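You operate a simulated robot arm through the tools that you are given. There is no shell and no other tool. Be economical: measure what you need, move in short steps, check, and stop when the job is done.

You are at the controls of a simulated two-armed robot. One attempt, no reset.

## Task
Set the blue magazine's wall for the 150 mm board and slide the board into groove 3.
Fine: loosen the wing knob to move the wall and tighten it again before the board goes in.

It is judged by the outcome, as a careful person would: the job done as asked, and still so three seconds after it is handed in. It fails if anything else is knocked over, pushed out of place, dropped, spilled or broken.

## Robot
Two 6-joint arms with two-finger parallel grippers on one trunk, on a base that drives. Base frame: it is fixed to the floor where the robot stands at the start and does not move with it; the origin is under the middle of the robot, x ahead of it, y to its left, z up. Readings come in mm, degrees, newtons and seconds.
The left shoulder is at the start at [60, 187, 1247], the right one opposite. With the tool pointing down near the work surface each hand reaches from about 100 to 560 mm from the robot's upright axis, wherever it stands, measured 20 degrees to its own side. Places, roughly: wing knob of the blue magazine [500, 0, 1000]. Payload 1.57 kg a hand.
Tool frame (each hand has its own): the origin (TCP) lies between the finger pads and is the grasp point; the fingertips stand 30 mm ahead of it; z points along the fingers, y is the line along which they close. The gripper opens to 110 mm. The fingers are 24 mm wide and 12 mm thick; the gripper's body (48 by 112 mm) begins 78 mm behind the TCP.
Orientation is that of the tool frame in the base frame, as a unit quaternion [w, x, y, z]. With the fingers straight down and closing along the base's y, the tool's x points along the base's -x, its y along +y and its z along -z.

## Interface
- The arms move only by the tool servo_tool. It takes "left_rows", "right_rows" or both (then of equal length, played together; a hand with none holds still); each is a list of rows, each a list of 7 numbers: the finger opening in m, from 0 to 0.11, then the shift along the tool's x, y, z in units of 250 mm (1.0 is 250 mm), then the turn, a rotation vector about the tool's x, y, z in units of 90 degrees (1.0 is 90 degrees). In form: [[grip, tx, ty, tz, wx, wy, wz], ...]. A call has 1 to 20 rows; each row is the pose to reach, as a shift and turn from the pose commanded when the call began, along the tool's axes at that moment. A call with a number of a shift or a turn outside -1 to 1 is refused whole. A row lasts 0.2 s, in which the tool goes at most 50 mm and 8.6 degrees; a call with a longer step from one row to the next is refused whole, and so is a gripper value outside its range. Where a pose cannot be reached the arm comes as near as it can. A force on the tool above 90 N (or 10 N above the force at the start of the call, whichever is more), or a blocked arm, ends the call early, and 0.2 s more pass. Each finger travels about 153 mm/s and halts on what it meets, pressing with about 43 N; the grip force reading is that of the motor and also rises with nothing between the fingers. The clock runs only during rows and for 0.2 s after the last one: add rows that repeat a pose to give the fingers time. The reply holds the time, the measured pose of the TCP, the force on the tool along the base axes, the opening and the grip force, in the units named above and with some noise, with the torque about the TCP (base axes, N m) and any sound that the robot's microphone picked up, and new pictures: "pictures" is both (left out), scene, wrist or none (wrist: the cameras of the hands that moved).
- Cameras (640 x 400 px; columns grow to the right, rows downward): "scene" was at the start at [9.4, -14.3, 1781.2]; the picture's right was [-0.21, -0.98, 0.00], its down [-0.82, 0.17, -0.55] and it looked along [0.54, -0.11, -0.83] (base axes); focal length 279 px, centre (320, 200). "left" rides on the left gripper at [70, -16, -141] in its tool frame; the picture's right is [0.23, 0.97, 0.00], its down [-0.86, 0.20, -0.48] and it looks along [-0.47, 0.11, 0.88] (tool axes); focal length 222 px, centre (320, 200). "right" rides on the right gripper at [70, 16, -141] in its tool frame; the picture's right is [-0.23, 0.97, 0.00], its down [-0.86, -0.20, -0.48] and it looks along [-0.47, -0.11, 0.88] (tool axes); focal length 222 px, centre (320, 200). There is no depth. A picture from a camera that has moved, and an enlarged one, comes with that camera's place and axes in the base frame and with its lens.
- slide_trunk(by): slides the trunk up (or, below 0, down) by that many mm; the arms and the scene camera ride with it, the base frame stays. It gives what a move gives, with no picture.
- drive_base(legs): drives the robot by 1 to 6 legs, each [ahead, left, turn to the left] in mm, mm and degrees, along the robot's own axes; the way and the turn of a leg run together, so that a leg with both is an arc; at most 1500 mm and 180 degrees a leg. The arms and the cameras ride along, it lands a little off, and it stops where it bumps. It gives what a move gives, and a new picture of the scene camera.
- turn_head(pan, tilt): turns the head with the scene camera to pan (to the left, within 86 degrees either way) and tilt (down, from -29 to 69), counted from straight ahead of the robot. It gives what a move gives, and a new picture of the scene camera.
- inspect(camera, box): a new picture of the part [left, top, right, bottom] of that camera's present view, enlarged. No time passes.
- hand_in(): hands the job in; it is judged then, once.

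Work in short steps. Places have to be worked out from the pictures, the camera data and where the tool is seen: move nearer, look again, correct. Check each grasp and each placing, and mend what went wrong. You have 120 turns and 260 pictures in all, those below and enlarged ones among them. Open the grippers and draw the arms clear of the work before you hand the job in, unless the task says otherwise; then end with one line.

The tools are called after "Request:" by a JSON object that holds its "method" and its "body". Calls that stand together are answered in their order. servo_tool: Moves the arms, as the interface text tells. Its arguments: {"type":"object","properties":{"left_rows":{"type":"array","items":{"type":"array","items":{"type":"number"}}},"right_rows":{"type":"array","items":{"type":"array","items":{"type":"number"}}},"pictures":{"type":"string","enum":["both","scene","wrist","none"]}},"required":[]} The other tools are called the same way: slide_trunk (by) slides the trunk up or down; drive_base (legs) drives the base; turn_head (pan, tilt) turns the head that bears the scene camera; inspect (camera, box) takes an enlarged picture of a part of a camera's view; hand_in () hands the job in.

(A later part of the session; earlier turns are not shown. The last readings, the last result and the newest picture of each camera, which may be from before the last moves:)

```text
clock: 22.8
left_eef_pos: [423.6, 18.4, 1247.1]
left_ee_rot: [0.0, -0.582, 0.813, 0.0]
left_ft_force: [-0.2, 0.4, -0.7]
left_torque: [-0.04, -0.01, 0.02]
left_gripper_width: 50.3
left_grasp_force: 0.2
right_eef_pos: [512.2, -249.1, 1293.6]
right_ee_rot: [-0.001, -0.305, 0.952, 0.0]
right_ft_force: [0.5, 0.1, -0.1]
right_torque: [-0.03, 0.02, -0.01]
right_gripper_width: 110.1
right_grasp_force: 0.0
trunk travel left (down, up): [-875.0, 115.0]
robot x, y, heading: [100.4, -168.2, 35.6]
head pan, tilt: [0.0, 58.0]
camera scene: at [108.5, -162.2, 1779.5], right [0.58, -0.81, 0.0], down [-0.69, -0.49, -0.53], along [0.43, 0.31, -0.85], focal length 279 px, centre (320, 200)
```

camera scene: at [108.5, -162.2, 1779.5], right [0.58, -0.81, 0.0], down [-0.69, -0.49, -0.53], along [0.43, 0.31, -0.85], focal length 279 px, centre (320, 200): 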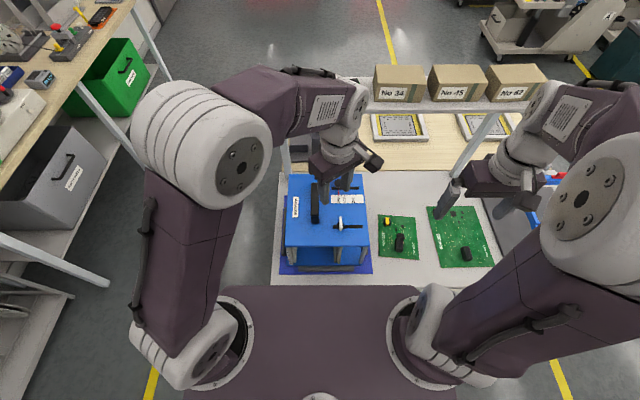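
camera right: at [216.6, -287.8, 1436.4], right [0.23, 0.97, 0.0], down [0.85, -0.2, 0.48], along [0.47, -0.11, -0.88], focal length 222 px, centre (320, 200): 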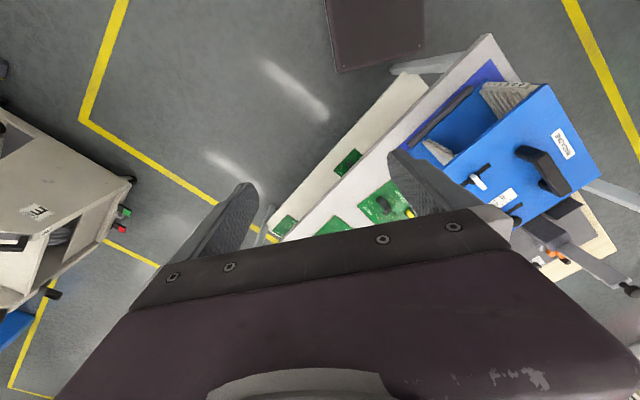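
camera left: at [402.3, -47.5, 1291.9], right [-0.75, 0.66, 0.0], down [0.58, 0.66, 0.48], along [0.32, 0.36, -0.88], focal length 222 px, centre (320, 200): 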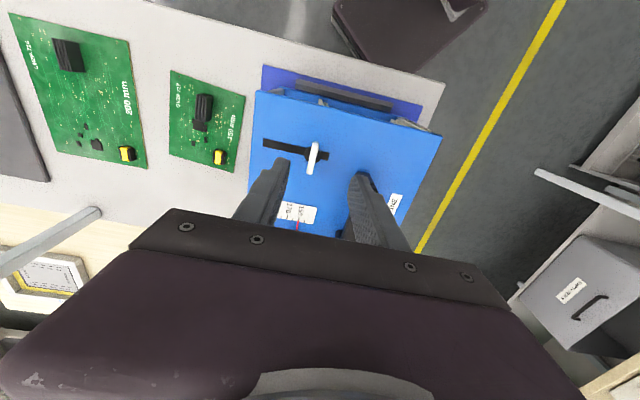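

The robot now faces the table squarely. I enlarge the magazine and board for precise measures.

Request:
{"method": "inspect", "body": {"camera": "scene", "box": [270, 165, 430, 285]}}

Request:
{"method": "inspect", "body": {"camera": "scene", "box": [365, 205, 429, 269]}}

Request:
{"method": "inspect", "body": {"camera": "scene", "box": [275, 225, 385, 295]}}

```text
3.33 times, centred on (350, 225) of scene
camera zoom: at [108.5, -162.2, 1779.5], right [0.58, -0.81, 0.0], down [-0.69, -0.49, -0.53], along [0.43, 0.31, -0.85], focal length 930 px, centre (220, 117)
```

zoom: 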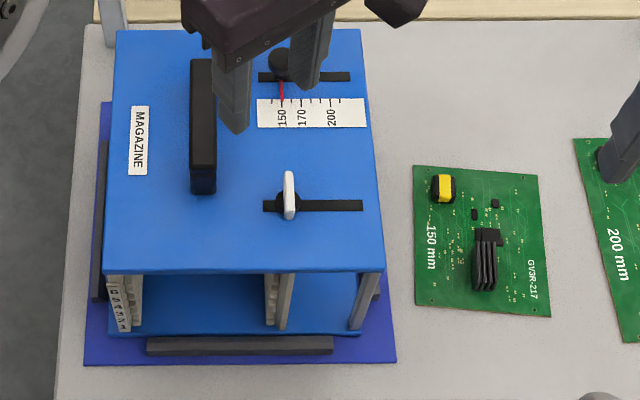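

```text
6.25 times, centred on (397, 237) of scene
camera zoom: at [108.5, -162.2, 1779.5], right [0.58, -0.81, 0.0], down [-0.69, -0.49, -0.53], along [0.43, 0.31, -0.85], focal length 1743 px, centre (-161, -31)
```

zoom: 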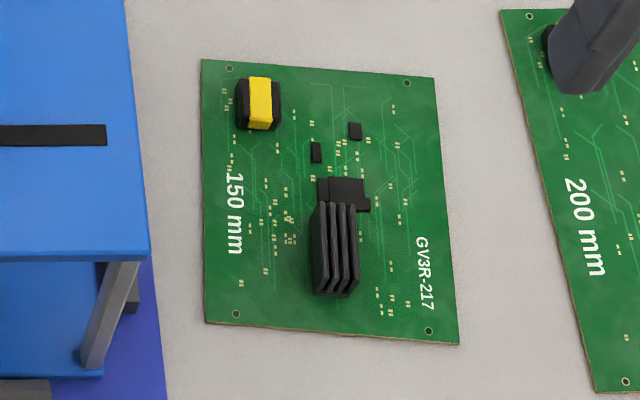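

```text
5.71 times, centred on (330, 260) of scene
camera zoom: at [108.5, -162.2, 1779.5], right [0.58, -0.81, 0.0], down [-0.69, -0.49, -0.53], along [0.43, 0.31, -0.85], focal length 1593 px, centre (263, -143)
```

zoom: 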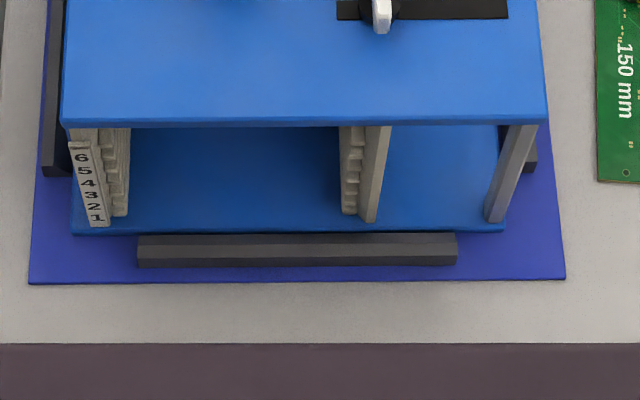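

Clear picture: the magazine is aligned with the robot's heading (35.6°), groove pitch is ~20 mm, and groove 3 is at z≈857. The channel's centre line is 16 mm left of the camera. The board is turned 5.5° clockwise from that, with its heatsink near its trailing edge. I bring the right hand above the heatsink.

Request:
{"method": "servo_tool", "body": {"right_rows": [[0.09, -0.08, 0.005, 0.12, 0, 0, 0.01], [0.07, -0.16, 0.01, 0.25, 0, 0, 0.02], [0.06, -0.24, 0.015, 0.38, 0, 0, 0.03], [0.06, -0.32, 0.02, 0.51, 0, 0, 0.04], [0.06, -0.4, 0.025, 0.64, 0, 0, 0.05], [0.06, -0.48, 0.03, 0.77, 0, 0, 0.06], [0.06, -0.55, 0.034, 0.9, 0, 0, 0.06], [0.06, -0.55, 0.034, 0.9, 0, 0, 0.06]], "pictures": "wrist"}}

```text
clock: 24.6
left_eef_pos: [421.0, 18.4, 1248.0]
left_ee_rot: [0.0, -0.582, 0.813, 0.0]
left_ft_force: [-1.0, -0.1, -0.9]
left_torque: [0.01, 0.02, -0.03]
left_gripper_width: 50.2
left_grasp_force: 0.0
right_eef_pos: [619.7, -162.2, 1070.4]
right_ee_rot: [0.0, -0.26, 0.966, -0.001]
right_ft_force: [0.2, -0.7, 0.2]
right_torque: [0.02, 0.04, -0.01]
right_gripper_width: 59.8
right_grasp_force: 0.1
trunk travel left (down, up): [-875.0, 115.0]
robot x, y, heading: [97.3, -167.9, 35.6]
head pan, tilt: [0.0, 58.0]
camera right: at [551.6, -182.4, 1210.6], right [-0.29, 0.96, 0.0], down [0.84, 0.26, 0.48], along [0.46, 0.14, -0.88], focal length 222 px, centre (320, 200)
```

right: 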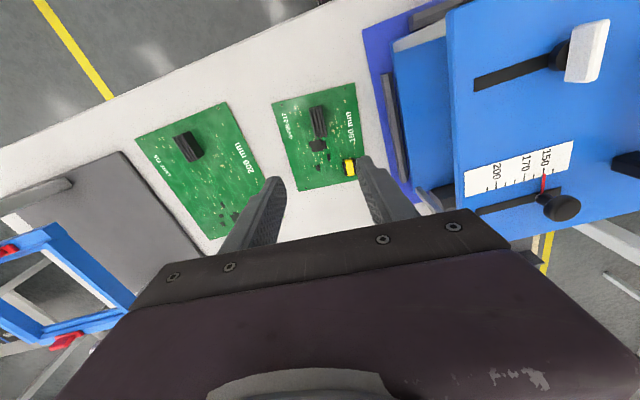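

I enlarge the wrist view to fix the heatsink's position.

Request:
{"method": "inspect", "body": {"camera": "right", "box": [260, 70, 380, 200]}}

```text
3.08 times, centred on (320, 135) of right
camera zoom: at [551.6, -182.4, 1210.6], right [-0.29, 0.96, 0.0], down [0.84, 0.26, 0.48], along [0.46, 0.14, -0.88], focal length 684 px, centre (320, 400)
```

zoom: 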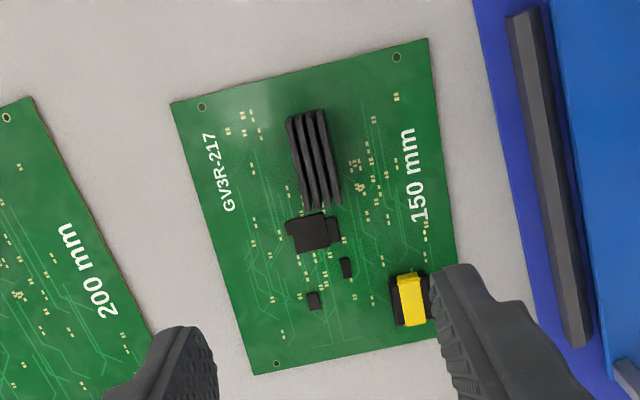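

The heatsink's centre is at about (619, -165), about 21 mm wide. I tilt the hand 35° (fingers forward) and descend to hover.

Request:
{"method": "servo_tool", "body": {"right_rows": [[0.06, 0.007, -0.006, 0.1, 0, -0.065, 0], [0.06, 0.007, -0.006, 0.22, 0, -0.13, 0], [0.06, 0.007, -0.006, 0.34, 0, -0.2, 0], [0.06, 0.007, -0.006, 0.46, 0, -0.265, 0], [0.06, 0.007, -0.006, 0.58, 0, -0.33, 0], [0.06, 0.007, -0.006, 0.68, 0, -0.389, 0], [0.06, 0.007, -0.006, 0.68, 0, -0.389, 0]], "pictures": "both"}}

Request:
{"method": "inspect", "body": {"camera": "scene", "box": [350, 180, 446, 276]}}

```text
clock: 26.2
left_eef_pos: [423.1, 19.1, 1247.7]
left_ee_rot: [-0.001, -0.582, 0.813, 0.0]
left_ft_force: [-0.2, -0.7, 0.5]
left_torque: [0.05, -0.01, 0.0]
left_gripper_width: 50.2
left_grasp_force: 0.0
right_eef_pos: [619.3, -161.5, 899.2]
right_ee_rot: [0.29, -0.248, 0.921, 0.078]
right_ft_force: [0.6, 0.0, 0.2]
right_torque: [-0.02, -0.02, 0.0]
right_gripper_width: 60.1
right_grasp_force: 0.2
right hand out of reach, approached as far as the arm can: row 2, 3
trunk travel left (down, up): [-875.0, 115.0]
robot x, y, heading: [98.8, -168.7, 35.8]
head pan, tilt: [0.0, 58.0]
camera scene: at [108.6, -162.1, 1779.5], right [0.58, -0.81, 0.0], down [-0.69, -0.49, -0.53], along [0.43, 0.31, -0.85], focal length 279 px, centre (320, 200)
camera right: at [491.2, -218.5, 974.9], right [-0.33, 0.94, 0.13], down [0.47, 0.04, 0.88], along [0.82, 0.35, -0.45], focal length 222 px, centre (320, 200)
```

scene: 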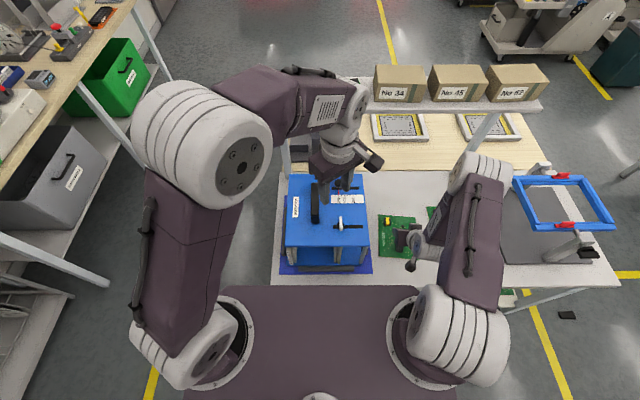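
right: 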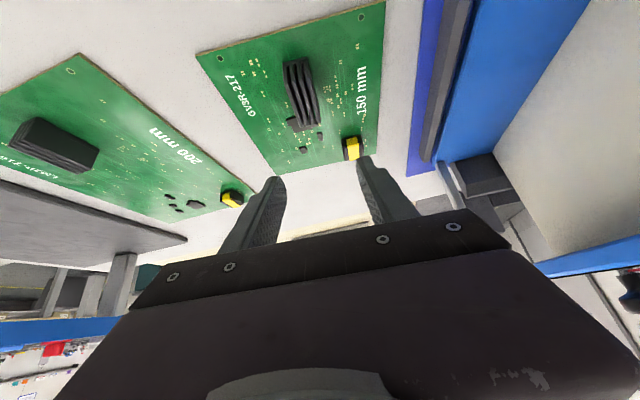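

```text
4.17 times, centred on (398, 228) of scene
camera zoom: at [108.6, -162.1, 1779.5], right [0.58, -0.81, 0.0], down [-0.69, -0.49, -0.53], along [0.43, 0.31, -0.85], focal length 1162 px, centre (-5, 83)
```

zoom: 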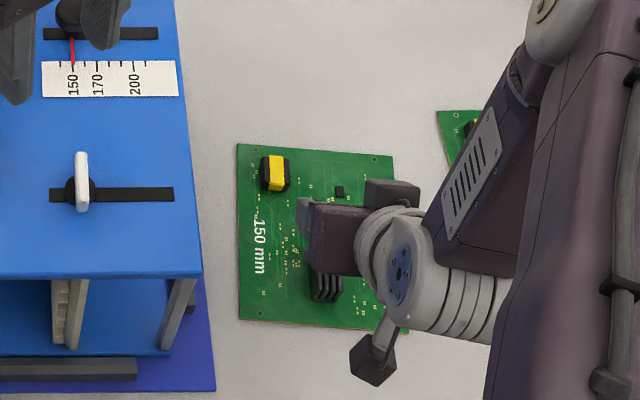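

Aligned to within about 4 mm; I correct sideways and descend to 12 mm short of the grasp height.

Request:
{"method": "servo_tool", "body": {"right_rows": [[0.055, 0.04, -0.01, 0.056, 0, 0, 0], [0.055, 0.08, -0.014, 0.113, 0, 0, 0], [0.055, 0.12, -0.014, 0.17, 0, 0, 0], [0.055, 0.158, -0.014, 0.226, 0, 0, 0], [0.055, 0.158, -0.014, 0.226, 0, 0, 0]], "pictures": "wrist"}}

Request:
{"method": "inspect", "body": {"camera": "right", "box": [230, 80, 430, 230]}}

```text
clock: 27.4
left_eef_pos: [423.1, 19.0, 1248.4]
left_ee_rot: [0.0, -0.582, 0.813, 0.0]
left_ft_force: [-0.1, -0.5, 0.2]
left_torque: [0.0, 0.05, 0.01]
left_gripper_width: 50.3
left_grasp_force: 0.1
right_eef_pos: [621.2, -166.1, 832.7]
right_ee_rot: [0.291, -0.247, 0.921, 0.078]
right_ft_force: [0.3, 0.8, -0.5]
right_torque: [0.02, -0.01, -0.01]
right_gripper_width: 54.9
right_grasp_force: 0.0
trunk travel left (down, up): [-875.0, 115.0]
robot x, y, heading: [101.6, -167.1, 35.3]
head pan, tilt: [0.0, 58.0]
camera right: at [493.5, -221.6, 906.2], right [-0.33, 0.94, 0.13], down [0.47, 0.04, 0.88], along [0.82, 0.35, -0.45], focal length 222 px, centre (320, 200)
```

right: 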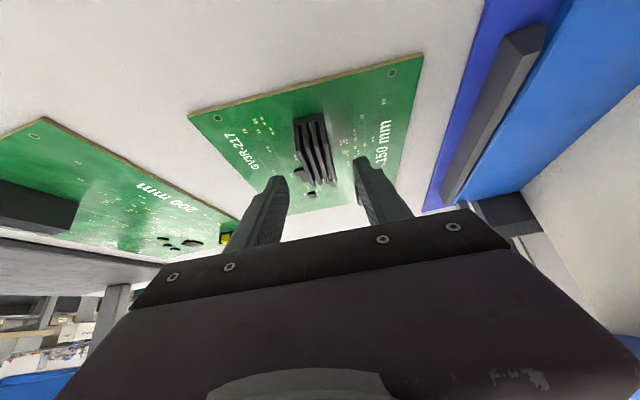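

```text
2.67 times, centred on (330, 155) of right
camera zoom: at [493.5, -221.6, 906.2], right [-0.33, 0.94, 0.13], down [0.47, 0.04, 0.88], along [0.82, 0.35, -0.45], focal length 592 px, centre (293, 320)
```

zoom: 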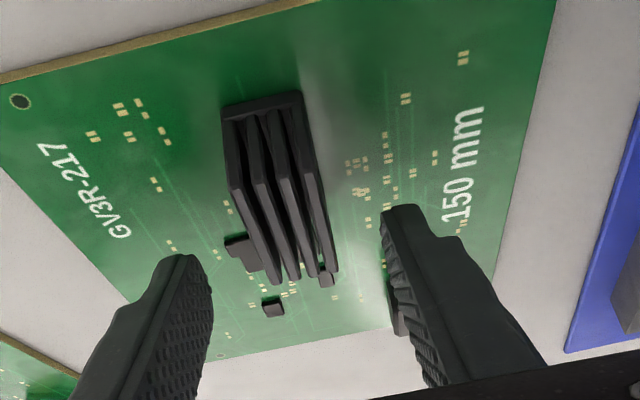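

Fingers straddle the heatsink and should end mid-length on it. I descend 14 mm more, watching force.

Request:
{"method": "servo_tool", "body": {"right_rows": [[0.055, 0.011, -0.004, 0.016, 0, 0, 0], [0.055, 0.022, -0.004, 0.031, 0, 0, 0], [0.055, 0.032, -0.004, 0.046, 0, 0, 0], [0.055, 0.032, -0.004, 0.046, 0, 0, 0]], "pictures": "none"}}

Request:
{"method": "inspect", "body": {"camera": "right", "box": [230, 80, 430, 230]}}

```text
clock: 28.4
left_eef_pos: [422.0, 17.9, 1247.8]
left_ee_rot: [-0.001, -0.582, 0.813, 0.0]
left_ft_force: [-0.4, -0.2, -0.5]
left_torque: [-0.02, 0.0, 0.01]
left_gripper_width: 50.2
left_grasp_force: 0.1
right_eef_pos: [621.9, -166.2, 816.4]
right_ee_rot: [0.289, -0.248, 0.921, 0.079]
right_ft_force: [0.4, 0.2, 0.1]
right_torque: [0.0, 0.0, 0.01]
right_gripper_width: 54.9
right_grasp_force: 0.1
trunk travel left (down, up): [-875.0, 115.0]
robot x, y, heading: [97.0, -166.7, 35.5]
head pan, tilt: [0.0, 58.0]
```

```text
2.67 times, centred on (330, 155) of right
camera zoom: at [494.0, -222.7, 892.1], right [-0.33, 0.94, 0.13], down [0.47, 0.04, 0.88], along [0.82, 0.35, -0.45], focal length 592 px, centre (293, 320)
```

zoom: 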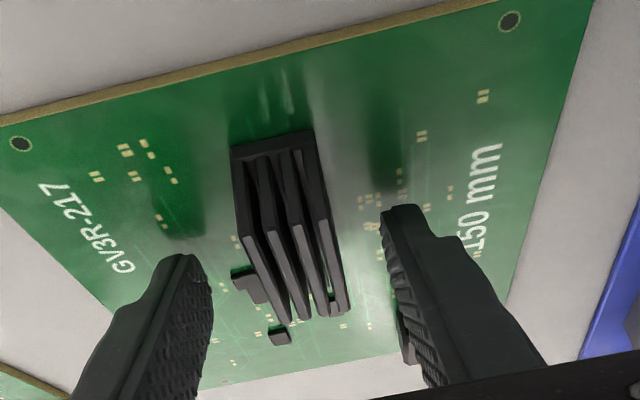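

No contact yet. I lower 3 mm more and close on the heatsink.

Request:
{"method": "servo_tool", "body": {"right_rows": [[0.055, 0.007, -0.002, 0.01, 0, 0, 0], [0.03, 0.007, -0.002, 0.01, 0, 0, 0], [0.01, 0.007, -0.002, 0.01, 0, 0, 0], [0.0, 0.007, -0.002, 0.01, 0, 0, 0], [0.0, 0.007, -0.002, 0.01, 0, 0, 0]], "pictures": "none"}}

Request:
{"method": "inspect", "body": {"camera": "right", "box": [230, 80, 430, 230]}}

```text
clock: 29.6
left_eef_pos: [420.3, 18.0, 1248.4]
left_ee_rot: [0.001, -0.582, 0.813, -0.001]
left_ft_force: [-0.8, -0.2, 0.2]
left_torque: [0.01, 0.02, 0.02]
left_gripper_width: 49.9
left_grasp_force: 0.0
right_eef_pos: [623.4, -167.3, 815.5]
right_ee_rot: [0.293, -0.248, 0.92, 0.078]
right_ft_force: [3.4, -6.1, 20.2]
right_torque: [-0.28, 0.16, -0.28]
right_gripper_width: 21.7
right_grasp_force: 34.4
trunk travel left (down, up): [-875.0, 115.0]
robot x, y, heading: [100.5, -168.3, 35.3]
head pan, tilt: [0.0, 58.0]
```

```text
2.67 times, centred on (330, 155) of right
camera zoom: at [493.7, -223.9, 890.3], right [-0.33, 0.94, 0.13], down [0.46, 0.04, 0.88], along [0.82, 0.35, -0.45], focal length 592 px, centre (293, 320)
```

zoom: 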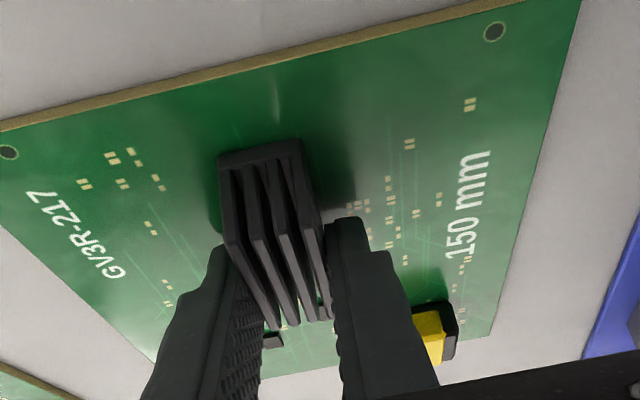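

The heatsink is gripped (21.7 mm); the tips press lightly on the board. I lift 60 mm straight up.

Request:
{"method": "servo_tool", "body": {"right_rows": [[0.0, -0.01, 0, -0.015, 0, 0, 0], [0.0, -0.04, 0, -0.06, 0, 0, 0], [0.0, -0.09, 0, -0.13, 0, 0, 0], [0.0, -0.138, 0, -0.197, 0, 0, 0], [0.0, -0.138, 0, -0.197, 0, 0, 0]], "pictures": "both"}}

Request:
{"method": "inspect", "body": {"camera": "scene", "box": [270, 180, 450, 290]}}

```text
clock: 30.8
left_eef_pos: [423.1, 18.9, 1247.7]
left_ee_rot: [-0.001, -0.582, 0.813, 0.0]
left_ft_force: [0.1, 0.2, 0.1]
left_torque: [0.0, -0.02, -0.01]
left_gripper_width: 50.4
left_grasp_force: 0.1
right_eef_pos: [622.9, -168.5, 874.6]
right_ee_rot: [0.291, -0.247, 0.921, 0.078]
right_ft_force: [0.2, 0.2, -2.0]
right_torque: [-0.05, 0.09, -0.01]
right_gripper_width: 21.5
right_grasp_force: 34.8
trunk travel left (down, up): [-875.0, 115.0]
robot x, y, heading: [98.3, -169.2, 35.3]
head pan, tilt: [0.0, 58.0]
camera scene: at [109.0, -162.2, 1779.4], right [0.58, -0.81, 0.0], down [-0.69, -0.49, -0.53], along [0.43, 0.31, -0.85], focal length 279 px, centre (320, 200)
camera right: at [494.3, -223.5, 949.1], right [-0.33, 0.94, 0.13], down [0.47, 0.04, 0.88], along [0.82, 0.35, -0.45], focal length 222 px, centre (320, 200)
```

scene: 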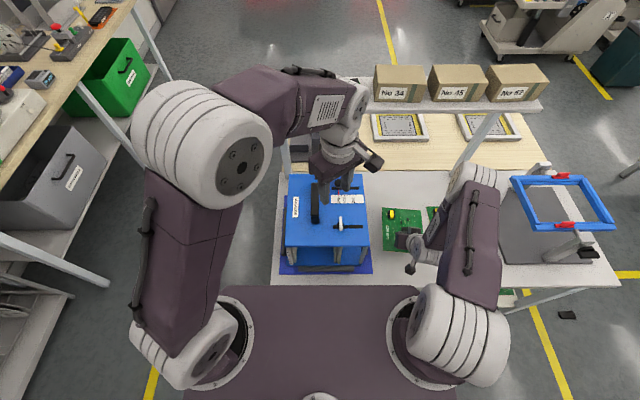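
right: 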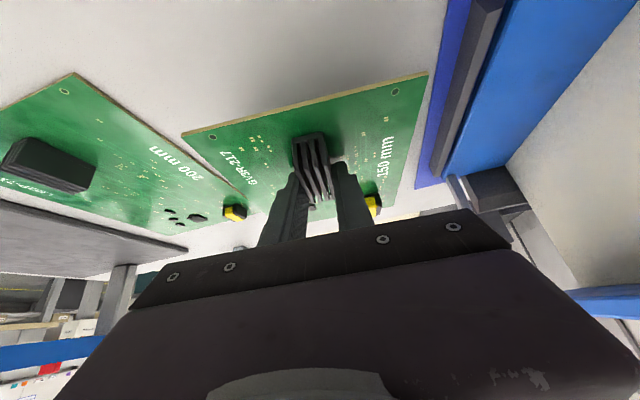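

```text
3.56 times, centred on (360, 235) of scene
camera zoom: at [109.0, -162.2, 1779.4], right [0.58, -0.81, 0.0], down [-0.69, -0.49, -0.53], along [0.43, 0.31, -0.85], focal length 991 px, centre (178, 76)
```

zoom: 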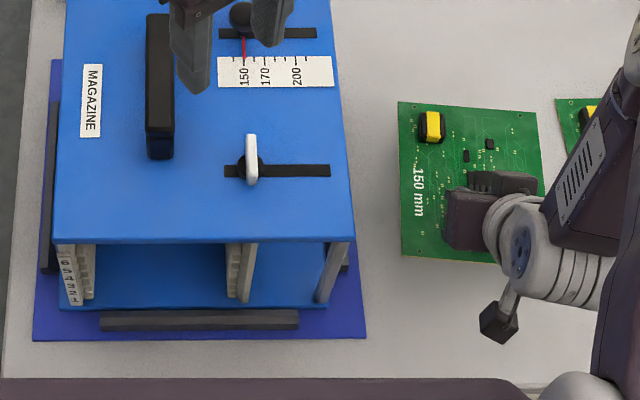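

The board is lifted and level (about 2 N). I draw it back 115 mm and slightly up, turning it 5.5° to match the magazine's heading.

Request:
{"method": "servo_tool", "body": {"right_rows": [[0.0, 0.065, -0.009, -0.065, -0.007, 0, -0.01], [0.0, 0.13, -0.018, -0.13, -0.014, 0, -0.02], [0.0, 0.195, -0.026, -0.195, -0.021, 0, -0.03], [0.0, 0.26, -0.035, -0.26, -0.028, 0, -0.04], [0.0, 0.329, -0.044, -0.329, -0.035, 0, -0.05], [0.0, 0.329, -0.044, -0.329, -0.035, 0, -0.05]], "pictures": "scene"}}

```text
clock: 32.2
left_eef_pos: [423.1, 19.0, 1247.3]
left_ee_rot: [0.0, -0.582, 0.813, 0.0]
left_ft_force: [0.2, -0.1, -0.2]
left_torque: [-0.03, 0.03, 0.01]
left_gripper_width: 50.0
left_grasp_force: 0.1
right_eef_pos: [564.3, -260.4, 891.7]
right_ee_rot: [0.283, -0.293, 0.909, 0.093]
right_ft_force: [0.5, 0.1, -3.3]
right_torque: [-0.06, 0.09, 0.01]
right_gripper_width: 21.7
right_grasp_force: 34.7
right hand out of reach, approached as far as the arm can: row 2, 3, 4, 5, 6
trunk travel left (down, up): [-875.0, 115.0]
robot x, y, heading: [98.5, -168.6, 35.5]
head pan, tilt: [0.0, 58.0]
camera scene: at [109.1, -161.8, 1779.5], right [0.58, -0.81, 0.0], down [-0.69, -0.49, -0.53], along [0.43, 0.31, -0.85], focal length 279 px, centre (320, 200)
```

scene: 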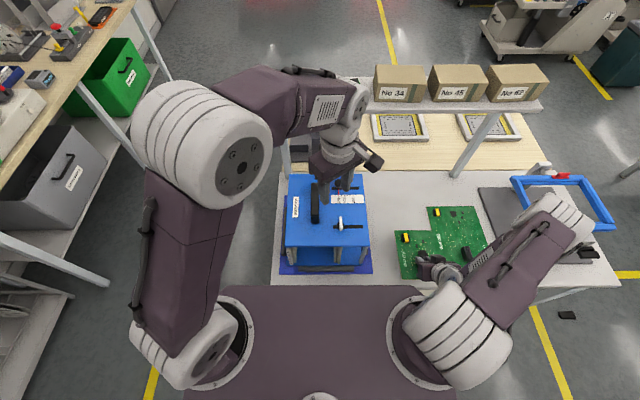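

The orientation is right, but the arm stopped at its inner reach limit. I'll use the base instead: back 180 mm so the board clears the magazine's front.

Request:
{"method": "drive_base", "body": {"legs": [[-180, 0, 0]]}}

```text
clock: 33.7
left_eef_pos: [279.8, -82.8, 1246.7]
left_ee_rot: [-0.001, -0.582, 0.813, 0.0]
left_ft_force: [0.2, 0.2, -0.6]
left_torque: [0.0, 0.06, 0.0]
left_gripper_width: 49.9
left_grasp_force: 0.0
right_eef_pos: [420.6, -364.0, 888.5]
right_ee_rot: [0.283, -0.294, 0.908, 0.094]
right_ft_force: [0.6, 0.5, -1.8]
right_torque: [-0.08, 0.13, 0.04]
right_gripper_width: 21.5
right_grasp_force: 34.6
trunk travel left (down, up): [-875.0, 115.0]
robot x, y, heading: [-46.7, -277.4, 35.5]
head pan, tilt: [0.0, 58.0]
camera scene: at [-33.5, -263.9, 1779.4], right [0.58, -0.81, 0.0], down [-0.69, -0.49, -0.53], along [0.43, 0.31, -0.85], focal length 279 px, centre (320, 200)
```

scene: 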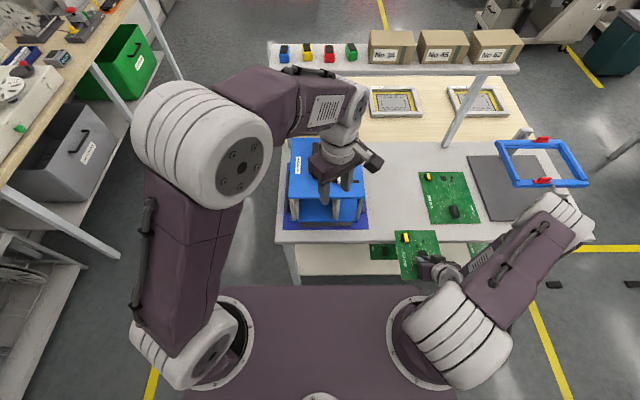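

The board is clear of the magazine. Now I drive 160 mm left so the channel lies in the right arm's comfortable zone.

Request:
{"method": "drive_base", "body": {"legs": [[0, 160, 0]]}}

Request:
{"method": "inspect", "body": {"camera": "scene", "box": [240, 140, 460, 290]}}

```text
clock: 35.1
left_eef_pos: [184.4, 41.3, 1247.5]
left_ee_rot: [0.0, -0.583, 0.813, 0.0]
left_ft_force: [0.3, 0.4, 0.4]
left_torque: [0.03, -0.02, 0.01]
left_gripper_width: 50.3
left_grasp_force: 0.0
right_eef_pos: [327.1, -236.9, 890.0]
right_ee_rot: [0.284, -0.292, 0.908, 0.095]
right_ft_force: [0.3, 0.7, -3.1]
right_torque: [-0.05, 0.12, -0.01]
right_gripper_width: 21.9
right_grasp_force: 34.0
trunk travel left (down, up): [-875.0, 115.0]
robot x, y, heading: [-138.9, -142.1, 35.5]
head pan, tilt: [0.0, 58.0]
camera scene: at [-128.7, -140.3, 1779.4], right [0.58, -0.81, 0.0], down [-0.69, -0.49, -0.53], along [0.43, 0.31, -0.85], focal length 279 px, centre (320, 200)
```

scene: 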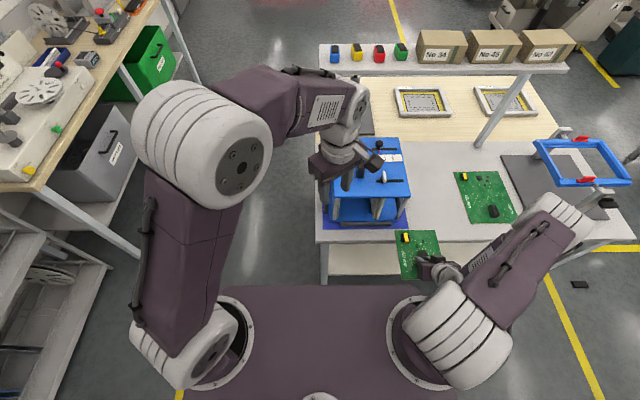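

```text
2.67 times, centred on (350, 215) of scene
camera zoom: at [-128.7, -140.3, 1779.4], right [0.58, -0.81, 0.0], down [-0.69, -0.49, -0.53], along [0.43, 0.31, -0.85], focal length 744 px, centre (240, 160)
```

zoom: 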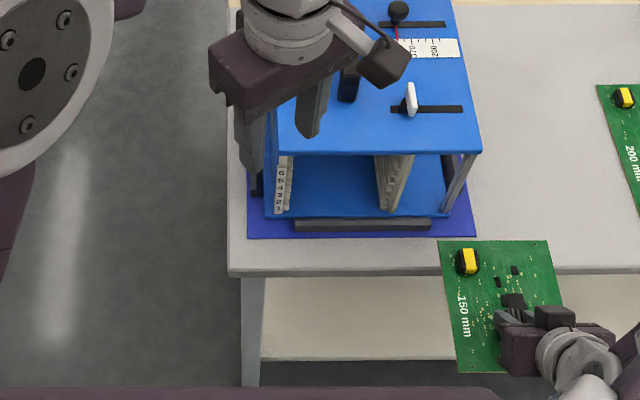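

Channel centre is now about 138 mm right of the camera and the plate front 514 mm ahead of it. I move the left hand aside and bring the board in front of the channel in two steps, the first 100 mm left and 55 mm forward.

Request:
{"method": "servo_tool", "body": {"left_rows": [[0.05, -0.07, 0.1, 0, 0, 0, 0], [0.05, -0.14, 0.2, 0, 0, 0, 0], [0.05, -0.21, 0.3, 0, 0, 0, 0], [0.05, -0.28, 0.4, 0, 0, 0, 0], [0.05, -0.35, 0.486, 0, 0, 0, 0]], "right_rows": [[0.0, -0.036, 0.08, 0.025, 0, 0, 0], [0.0, -0.072, 0.16, 0.05, 0, 0, 0], [0.0, -0.108, 0.24, 0.076, 0, 0, 0], [0.0, -0.144, 0.32, 0.101, 0, 0, 0], [0.0, -0.18, 0.4, 0.126, 0, 0, 0]], "pictures": "none"}}

Request:
{"method": "inspect", "body": {"camera": "scene", "box": [280, 150, 460, 290]}}

```text
clock: 36.3
left_eef_pos: [92.7, 166.8, 1249.1]
left_ee_rot: [0.001, -0.582, 0.813, 0.0]
left_ft_force: [0.7, 1.1, 1.2]
left_torque: [-0.01, 0.01, 0.0]
left_gripper_width: 49.9
left_grasp_force: 0.1
right_eef_pos: [338.9, -118.1, 890.4]
right_ee_rot: [0.275, -0.293, 0.911, 0.093]
right_ft_force: [-12.0, -10.6, -6.3]
right_torque: [-0.76, 0.86, -0.16]
right_gripper_width: 21.8
right_grasp_force: 34.7
right hand out of reach, approached as far as the arm can: row 1, 2, 3, 4, 5
trunk travel left (down, up): [-875.0, 115.0]
robot x, y, heading: [-138.0, -142.2, 35.5]
head pan, tilt: [0.0, 58.0]
```

```text
2.86 times, centred on (370, 220) of scene
camera zoom: at [-136.4, -138.7, 1779.4], right [0.58, -0.81, 0.0], down [-0.69, -0.49, -0.53], along [0.43, 0.31, -0.85], focal length 797 px, centre (177, 143)
```

zoom: 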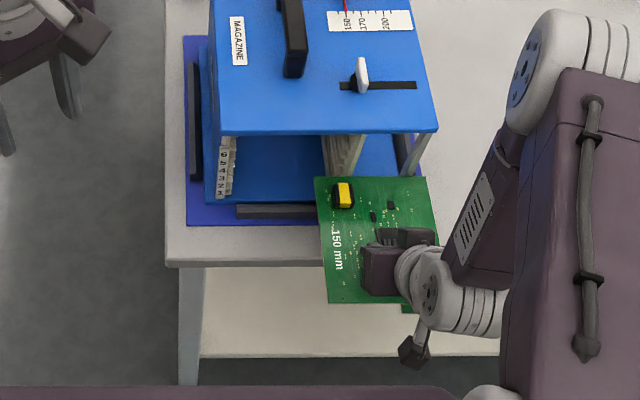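

Readings show about 16 N of contact: the board went farther forward than intended and touched the magazine's front. I back off 35 mm at once.

Request:
{"method": "servo_tool", "body": {"right_rows": [[0.0, 0.057, 0, -0.04, 0, 0, 0], [0.0, 0.115, 0, -0.08, 0, 0, 0], [0.0, 0.115, 0, -0.08, 0, 0, 0]], "pictures": "wrist"}}

Request:
{"method": "inspect", "body": {"camera": "scene", "box": [280, 150, 460, 290]}}

```text
clock: 37.1
left_eef_pos: [93.9, 167.3, 1249.1]
left_ee_rot: [0.001, -0.583, 0.812, 0.0]
left_ft_force: [-0.4, 0.5, 0.2]
left_torque: [0.0, 0.0, -0.03]
left_gripper_width: 49.9
left_grasp_force: 0.1
right_eef_pos: [349.1, -135.0, 889.9]
right_ee_rot: [0.283, -0.294, 0.908, 0.094]
right_ft_force: [-6.7, -4.6, -3.1]
right_torque: [-0.2, 0.33, 0.55]
right_gripper_width: 21.8
right_grasp_force: 34.6
right hand out of reach, approached as far as the arm can: row 1, 2, 3
trunk travel left (down, up): [-875.0, 115.0]
robot x, y, heading: [-140.8, -144.7, 35.5]
head pan, tilt: [0.0, 58.0]
camera right: at [229.0, -202.1, 966.1], right [-0.42, 0.9, 0.13], down [0.47, 0.09, 0.88], along [0.78, 0.43, -0.46], focal length 222 px, centre (320, 200)
```

right: 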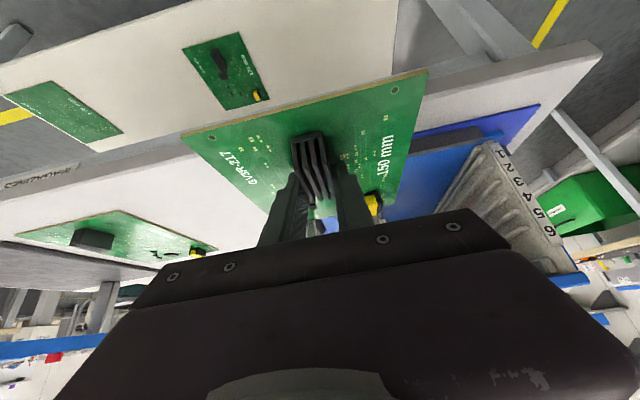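

```text
2.86 times, centred on (370, 220) of scene
camera zoom: at [-133.0, -137.2, 1779.4], right [0.58, -0.81, 0.0], down [-0.69, -0.49, -0.53], along [0.43, 0.31, -0.85], focal length 797 px, centre (177, 143)
```

zoom: 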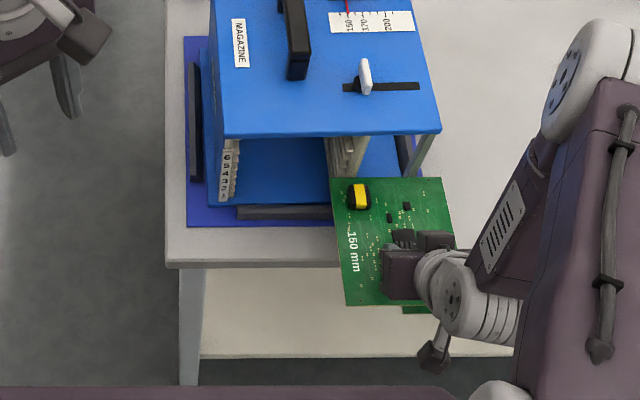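

The magazine seems to have been nudged slightly and the arm can't retract further by itself, so I drive the base straight back 60 mm to break contact.

Request:
{"method": "drive_base", "body": {"legs": [[-60, 0, 0]]}}

Request:
{"method": "inspect", "body": {"camera": "scene", "box": [290, 130, 450, 250]}}

```text
clock: 38.1
left_eef_pos: [54.7, 137.2, 1244.9]
left_ee_rot: [-0.003, -0.582, 0.813, 0.001]
left_ft_force: [0.9, -0.6, -0.4]
left_torque: [-0.05, 0.11, 0.01]
left_gripper_width: 50.1
left_grasp_force: 0.1
right_eef_pos: [306.8, -166.0, 885.0]
right_ee_rot: [0.278, -0.294, 0.91, 0.093]
right_ft_force: [1.4, 0.9, -2.4]
right_torque: [-0.09, 0.08, -0.03]
right_gripper_width: 21.7
right_grasp_force: 34.5
trunk travel left (down, up): [-875.0, 115.0]
robot x, y, heading: [-186.9, -178.7, 35.4]
head pan, tilt: [0.0, 58.0]
camera scene: at [-168.8, -163.5, 1779.3], right [0.58, -0.81, 0.0], down [-0.69, -0.49, -0.52], along [0.43, 0.3, -0.85], focal length 279 px, centre (320, 200)
```

scene: 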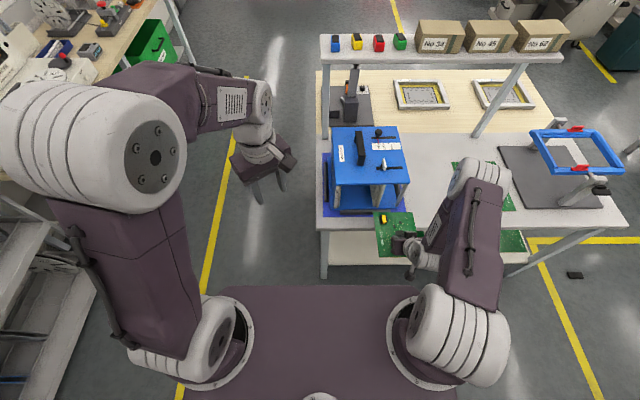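

```text
3.33 times, centred on (370, 190) of scene
camera zoom: at [-168.8, -163.5, 1779.3], right [0.58, -0.81, 0.0], down [-0.69, -0.49, -0.52], along [0.43, 0.3, -0.85], focal length 930 px, centre (153, 233)
```

zoom: 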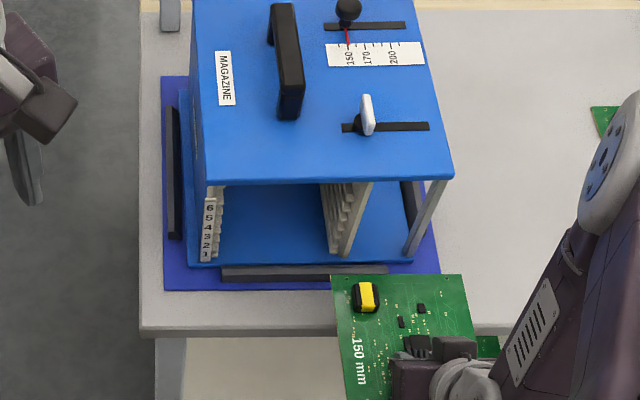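

Contact is broken. I enlarge the magazine's base on its mat to compare with its earlier position between the fence strips.

Request:
{"method": "inspect", "body": {"camera": "scene", "box": [320, 170, 410, 226]}}

Request:
{"method": "inspect", "body": {"camera": "scene", "box": [315, 120, 420, 190]}}

```text
7.11 times, centred on (365, 198) of scene
camera zoom: at [-168.8, -163.5, 1779.3], right [0.58, -0.81, 0.0], down [-0.69, -0.49, -0.52], along [0.43, 0.3, -0.85], focal length 1983 px, centre (0, 214)
```

zoom: 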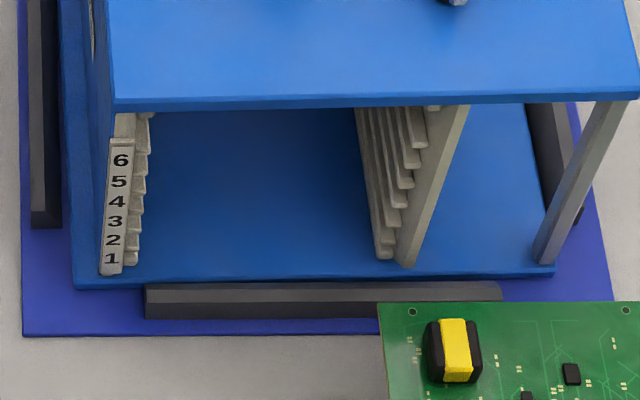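

```text
5.71 times, centred on (368, 155) of scene
camera zoom: at [-168.8, -163.5, 1779.3], right [0.58, -0.81, 0.0], down [-0.69, -0.49, -0.52], along [0.43, 0.3, -0.85], focal length 1593 px, centre (49, 457)
```

zoom: 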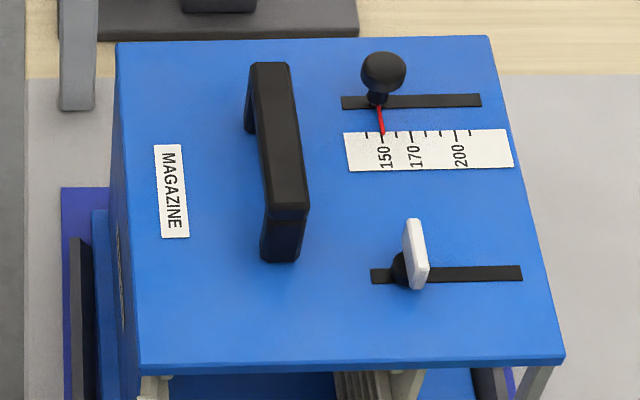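

The magazine is still within its fences (shift at most 1–2 mm) and the pointer still reads 150. The inner limit comes from the wrist being too near the shoulder, so I raise the trunk 100 mm to gain room.

Request:
{"method": "slide_trunk", "body": {"by": 100}}

```text
clock: 39.4
left_eef_pos: [48.2, 133.4, 1348.5]
left_ee_rot: [0.0, -0.583, 0.812, 0.0]
left_ft_force: [-0.4, 0.2, 0.3]
left_torque: [-0.02, 0.02, 0.05]
left_gripper_width: 50.3
left_grasp_force: 0.0
right_eef_pos: [302.4, -167.7, 987.2]
right_ee_rot: [0.28, -0.294, 0.909, 0.094]
right_ft_force: [0.5, -0.6, -2.7]
right_torque: [-0.08, 0.06, 0.0]
right_gripper_width: 21.8
right_grasp_force: 34.7
trunk travel left (down, up): [-975.0, 15.0]
robot x, y, heading: [-192.1, -172.6, 35.5]
head pan, tilt: [0.0, 58.0]
```

Now I lower the hand by 90 mm and see where it settles.

Request:
{"method": "servo_tool", "body": {"right_rows": [[0.0, 0.07, 0, 0.1, 0, 0, 0], [0.0, 0.14, 0, 0.2, 0, 0, 0], [0.0, 0.206, 0, 0.295, 0, 0, 0], [0.0, 0.206, 0, 0.295, 0, 0, 0]], "pictures": "scene"}}

```text
clock: 40.4
left_eef_pos: [47.0, 133.8, 1348.5]
left_ee_rot: [0.0, -0.583, 0.813, 0.001]
left_ft_force: [0.8, -0.8, 0.1]
left_torque: [0.03, 0.03, 0.01]
left_gripper_width: 50.1
left_grasp_force: 0.1
right_eef_pos: [301.2, -169.0, 898.0]
right_ee_rot: [0.281, -0.294, 0.909, 0.095]
right_ft_force: [-1.0, 0.2, -3.3]
right_torque: [-0.03, 0.1, -0.01]
right_gripper_width: 21.8
right_grasp_force: 35.0
trunk travel left (down, up): [-975.0, 15.0]
robot x, y, heading: [-183.1, -178.4, 35.5]
head pan, tilt: [0.0, 58.0]
camera scene: at [-179.6, -170.6, 1879.5], right [0.58, -0.81, 0.0], down [-0.69, -0.49, -0.53], along [0.43, 0.31, -0.85], focal length 279 px, centre (320, 200)
```

scene: 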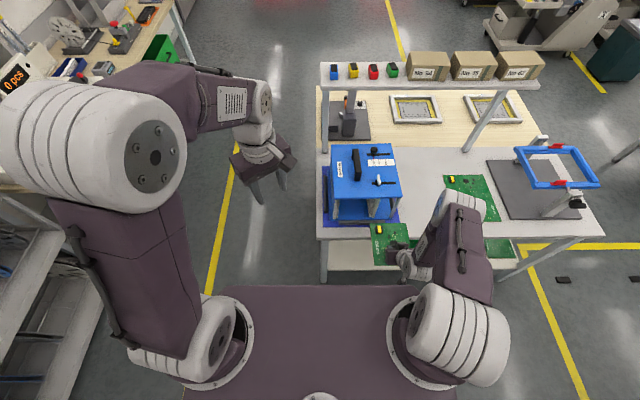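

The hand follows commands exactly now. Move the board 134 mm left onto the channel's centre line and 85 mm back.

Request:
{"method": "servo_tool", "body": {"right_rows": [[0.0, 0.1, 0.05, -0.07, 0, 0, 0], [0.0, 0.2, 0.15, -0.14, 0, 0, 0], [0.0, 0.278, 0.28, -0.195, 0, 0, 0], [0.0, 0.278, 0.41, -0.195, 0, 0, 0], [0.0, 0.278, 0.536, -0.195, 0, 0, 0], [0.0, 0.278, 0.536, -0.195, 0, 0, 0]], "pictures": "none"}}

Request:
{"method": "drive_base", "body": {"legs": [[70, 0, 0]]}}

Request:
{"method": "inspect", "body": {"camera": "scene", "box": [300, 130, 460, 280]}}

```text
clock: 41.8
left_eef_pos: [49.4, 131.1, 1349.1]
left_ee_rot: [0.001, -0.582, 0.813, 0.001]
left_ft_force: [1.3, -0.6, 0.1]
left_torque: [0.0, 0.01, 0.02]
left_gripper_width: 50.3
left_grasp_force: 0.1
right_eef_pos: [174.3, -45.9, 870.6]
right_ee_rot: [0.28, -0.292, 0.91, 0.093]
right_ft_force: [-0.1, 0.3, -2.3]
right_torque: [-0.06, 0.09, -0.01]
right_gripper_width: 21.7
right_grasp_force: 34.2
right hand out of reach, approached as far as the arm can: row 1, 2, 3, 4, 5, 6
trunk travel left (down, up): [-975.0, 15.0]
robot x, y, heading: [-186.3, -177.2, 35.5]
head pan, tilt: [0.0, 58.0]
```

```text
clock: 42.8
left_eef_pos: [93.9, 167.4, 1351.1]
left_ee_rot: [0.004, -0.583, 0.813, 0.0]
left_ft_force: [-1.2, -0.6, 0.1]
left_torque: [0.08, -0.12, -0.02]
left_gripper_width: 50.0
left_grasp_force: 0.1
right_eef_pos: [222.6, -7.3, 873.8]
right_ee_rot: [0.283, -0.293, 0.908, 0.093]
right_ft_force: [-1.2, -0.4, -2.7]
right_torque: [-0.03, 0.03, -0.05]
right_gripper_width: 21.5
right_grasp_force: 34.3
trunk travel left (down, up): [-975.0, 15.0]
robot x, y, heading: [-133.9, -134.1, 35.7]
head pan, tilt: [0.0, 58.0]
camera scene: at [-136.4, -139.0, 1879.5], right [0.58, -0.81, 0.0], down [-0.69, -0.49, -0.54], along [0.44, 0.31, -0.84], focal length 279 px, centre (320, 200)
```

scene: 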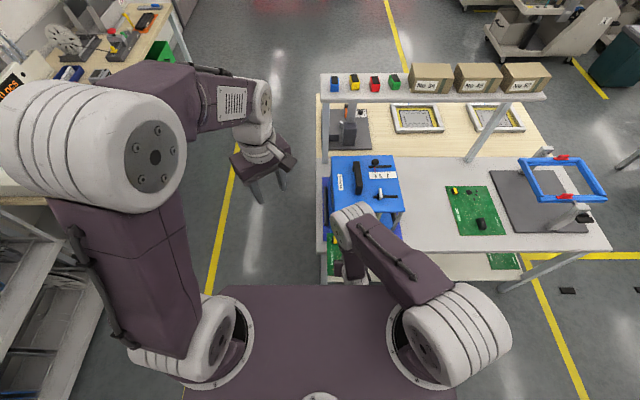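

```text
2.67 times, centred on (380, 205) of scene
camera zoom: at [-136.4, -139.0, 1879.5], right [0.58, -0.81, 0.0], down [-0.69, -0.49, -0.54], along [0.44, 0.31, -0.84], focal length 744 px, centre (160, 187)
```

zoom: 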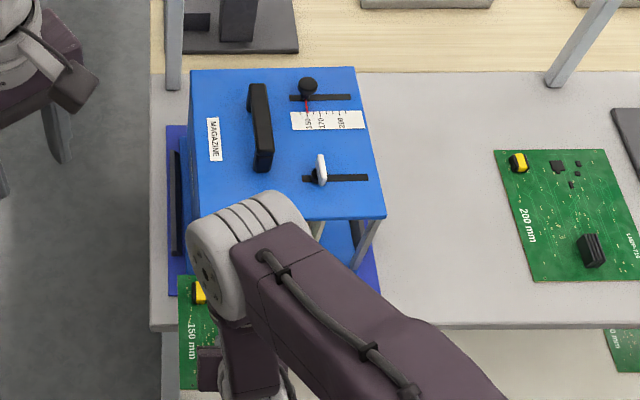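

The arm again hit its inner limit (about 320 mm from the shoulder) and stopped left of centre, though free of contact. I drive back 40 mm to stay clear of that limit, then recentre.

Request:
{"method": "drive_base", "body": {"legs": [[-40, 0, 0]]}}

Request:
{"method": "servo_tool", "body": {"right_rows": [[0.0, -0.01, -0.05, 0.007, 0, 0, 0], [0.0, -0.02, -0.1, 0.014, 0, 0, 0], [0.0, -0.03, -0.15, 0.02, 0, 0, 0], [0.0, -0.06, -0.175, 0.04, 0, 0, 0], [0.0, -0.06, -0.175, 0.04, 0, 0, 0]], "pictures": "both"}}

```text
clock: 43.7
left_eef_pos: [83.1, 158.1, 1343.9]
left_ee_rot: [-0.006, -0.583, 0.812, 0.0]
left_ft_force: [0.5, 2.0, -0.2]
left_torque: [-0.07, 0.14, -0.01]
left_gripper_width: 50.0
left_grasp_force: 0.1
right_eef_pos: [203.8, -22.2, 866.6]
right_ee_rot: [0.275, -0.294, 0.911, 0.09]
right_ft_force: [0.6, 0.9, -3.5]
right_torque: [-0.11, 0.11, -0.01]
right_gripper_width: 21.7
right_grasp_force: 34.9
trunk travel left (down, up): [-975.0, 15.0]
robot x, y, heading: [-163.6, -159.6, 35.4]
head pan, tilt: [0.0, 58.0]
camera scene: at [-140.2, -142.1, 1879.2], right [0.58, -0.81, 0.0], down [-0.69, -0.5, -0.52], along [0.42, 0.3, -0.85], focal length 279 px, centre (320, 200)
```

scene: 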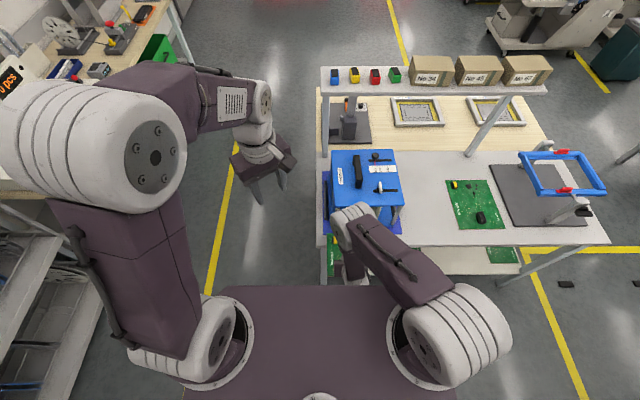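

```text
clock: 44.9
left_eef_pos: [72.0, 150.9, 1349.2]
left_ee_rot: [0.0, -0.583, 0.813, 0.001]
left_ft_force: [0.3, -0.2, 1.1]
left_torque: [-0.04, -0.02, -0.03]
left_gripper_width: 50.1
left_grasp_force: 0.0
right_eef_pos: [238.4, -51.3, 870.2]
right_ee_rot: [0.278, -0.293, 0.91, 0.091]
right_ft_force: [-0.7, -0.4, -3.0]
right_torque: [-0.09, 0.05, 0.03]
right_gripper_width: 21.7
right_grasp_force: 34.6
right hand out of reach, approached as far as the arm can: row 2, 3
trunk travel left (down, up): [-975.0, 15.0]
robot x, y, heading: [-162.7, -157.9, 35.5]
head pan, tilt: [0.0, 58.0]
camera scene: at [-154.8, -152.7, 1879.5], right [0.58, -0.81, 0.0], down [-0.69, -0.49, -0.53], along [0.43, 0.31, -0.85], focal length 279 px, centre (320, 200)
camera right: at [118.3, -117.9, 948.5], right [-0.42, 0.9, 0.13], down [0.48, 0.09, 0.87], along [0.77, 0.43, -0.47], focal length 222 px, centre (320, 200)
```

scene: 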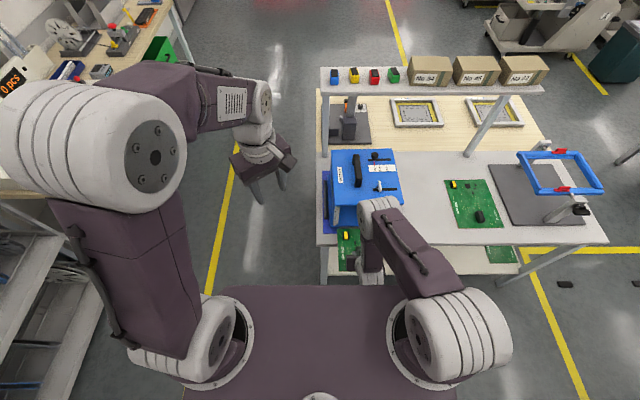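
right: 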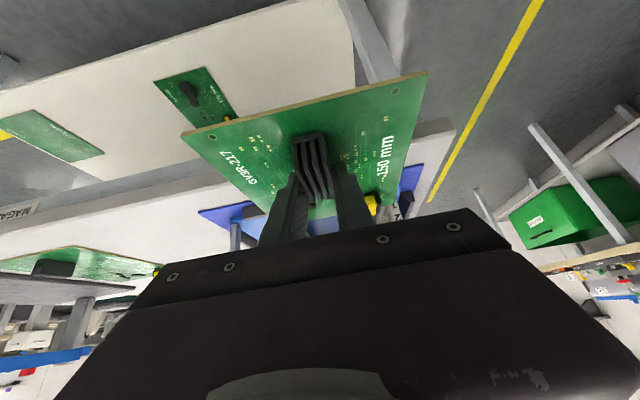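

The board is now about centred, 32 mm short of the front. I enlarge both views to measure the alignment.

Request:
{"method": "inspect", "body": {"camera": "scene", "box": [315, 180, 415, 280]}}

Request:
{"method": "inspect", "body": {"camera": "right", "box": [160, 60, 480, 260]}}

```text
4.00 times, centred on (365, 230) of scene
camera zoom: at [-154.8, -152.7, 1879.5], right [0.58, -0.81, 0.0], down [-0.69, -0.49, -0.53], along [0.43, 0.31, -0.85], focal length 1115 px, centre (140, 80)
```

zoom: 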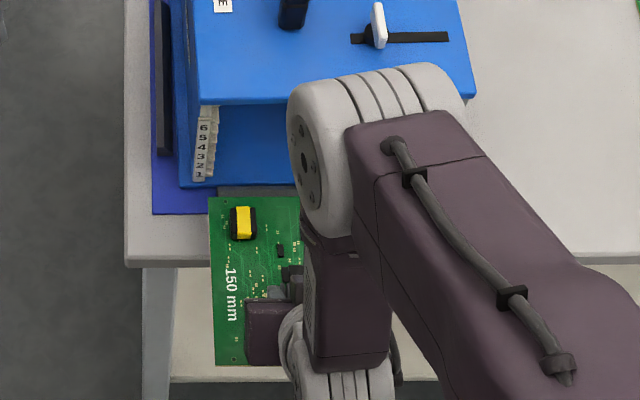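

```text
2.00 times, centred on (320, 160) of right
camera zoom: at [118.3, -117.9, 948.5], right [-0.42, 0.9, 0.13], down [0.48, 0.09, 0.87], along [0.77, 0.43, -0.47], focal length 444 px, centre (320, 280)
```

zoom: 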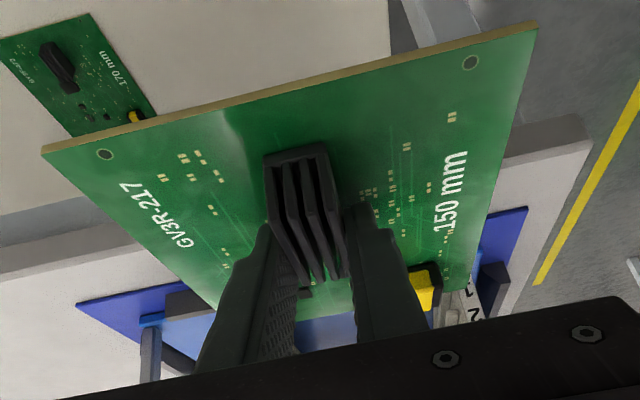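

The left edge of the board and the numbered wall stay visible in the scene view. For a frontal measure of groove heights I bring the left hand's camera low in front-left of the magazine, starting with yaw and descent.

Request:
{"method": "servo_tool", "body": {"left_rows": [[0.08, 0.007, -0.07, 0.1, 0, 0, 0.085], [0.11, 0.014, -0.14, 0.2, 0, 0, 0.17], [0.11, 0.021, -0.21, 0.3, 0, 0, 0.26], [0.11, 0.028, -0.28, 0.4, 0, 0, 0.35], [0.11, 0.035, -0.35, 0.5, 0, 0, 0.44], [0.11, 0.042, -0.43, 0.65, 0, 0, 0.53], [0.11, 0.05, -0.515, 0.8, 0, 0, 0.62]], "pictures": "wrist"}}

```text
clock: 46.5
left_eef_pos: [192.4, 98.2, 1148.6]
left_ee_rot: [-0.002, -0.134, 0.991, 0.0]
left_ft_force: [-0.1, -1.1, 0.0]
left_torque: [0.01, 0.0, 0.01]
left_gripper_width: 109.9
left_grasp_force: 0.1
right_eef_pos: [240.2, -51.1, 870.0]
right_ee_rot: [0.278, -0.294, 0.91, 0.091]
right_ft_force: [0.4, -0.6, -3.2]
right_torque: [-0.07, 0.11, -0.02]
right_gripper_width: 21.3
right_grasp_force: 35.0
trunk travel left (down, up): [-975.0, 15.0]
robot x, y, heading: [-166.4, -155.9, 35.7]
head pan, tilt: [0.0, 58.0]
camera left: at [129.5, 63.1, 1289.9], right [-0.48, 0.88, 0.0], down [0.77, 0.42, 0.48], along [0.42, 0.23, -0.88], focal length 222 px, centre (320, 200)
```

left: 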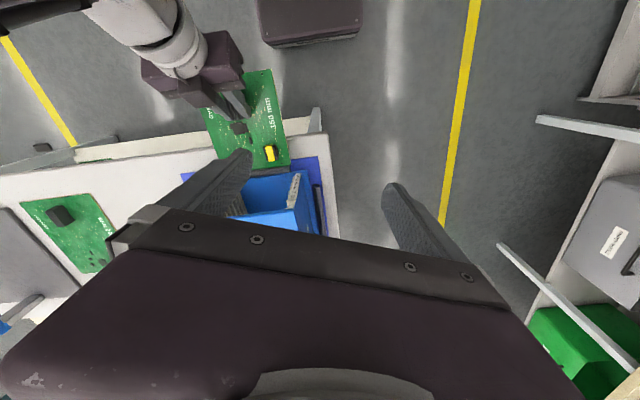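

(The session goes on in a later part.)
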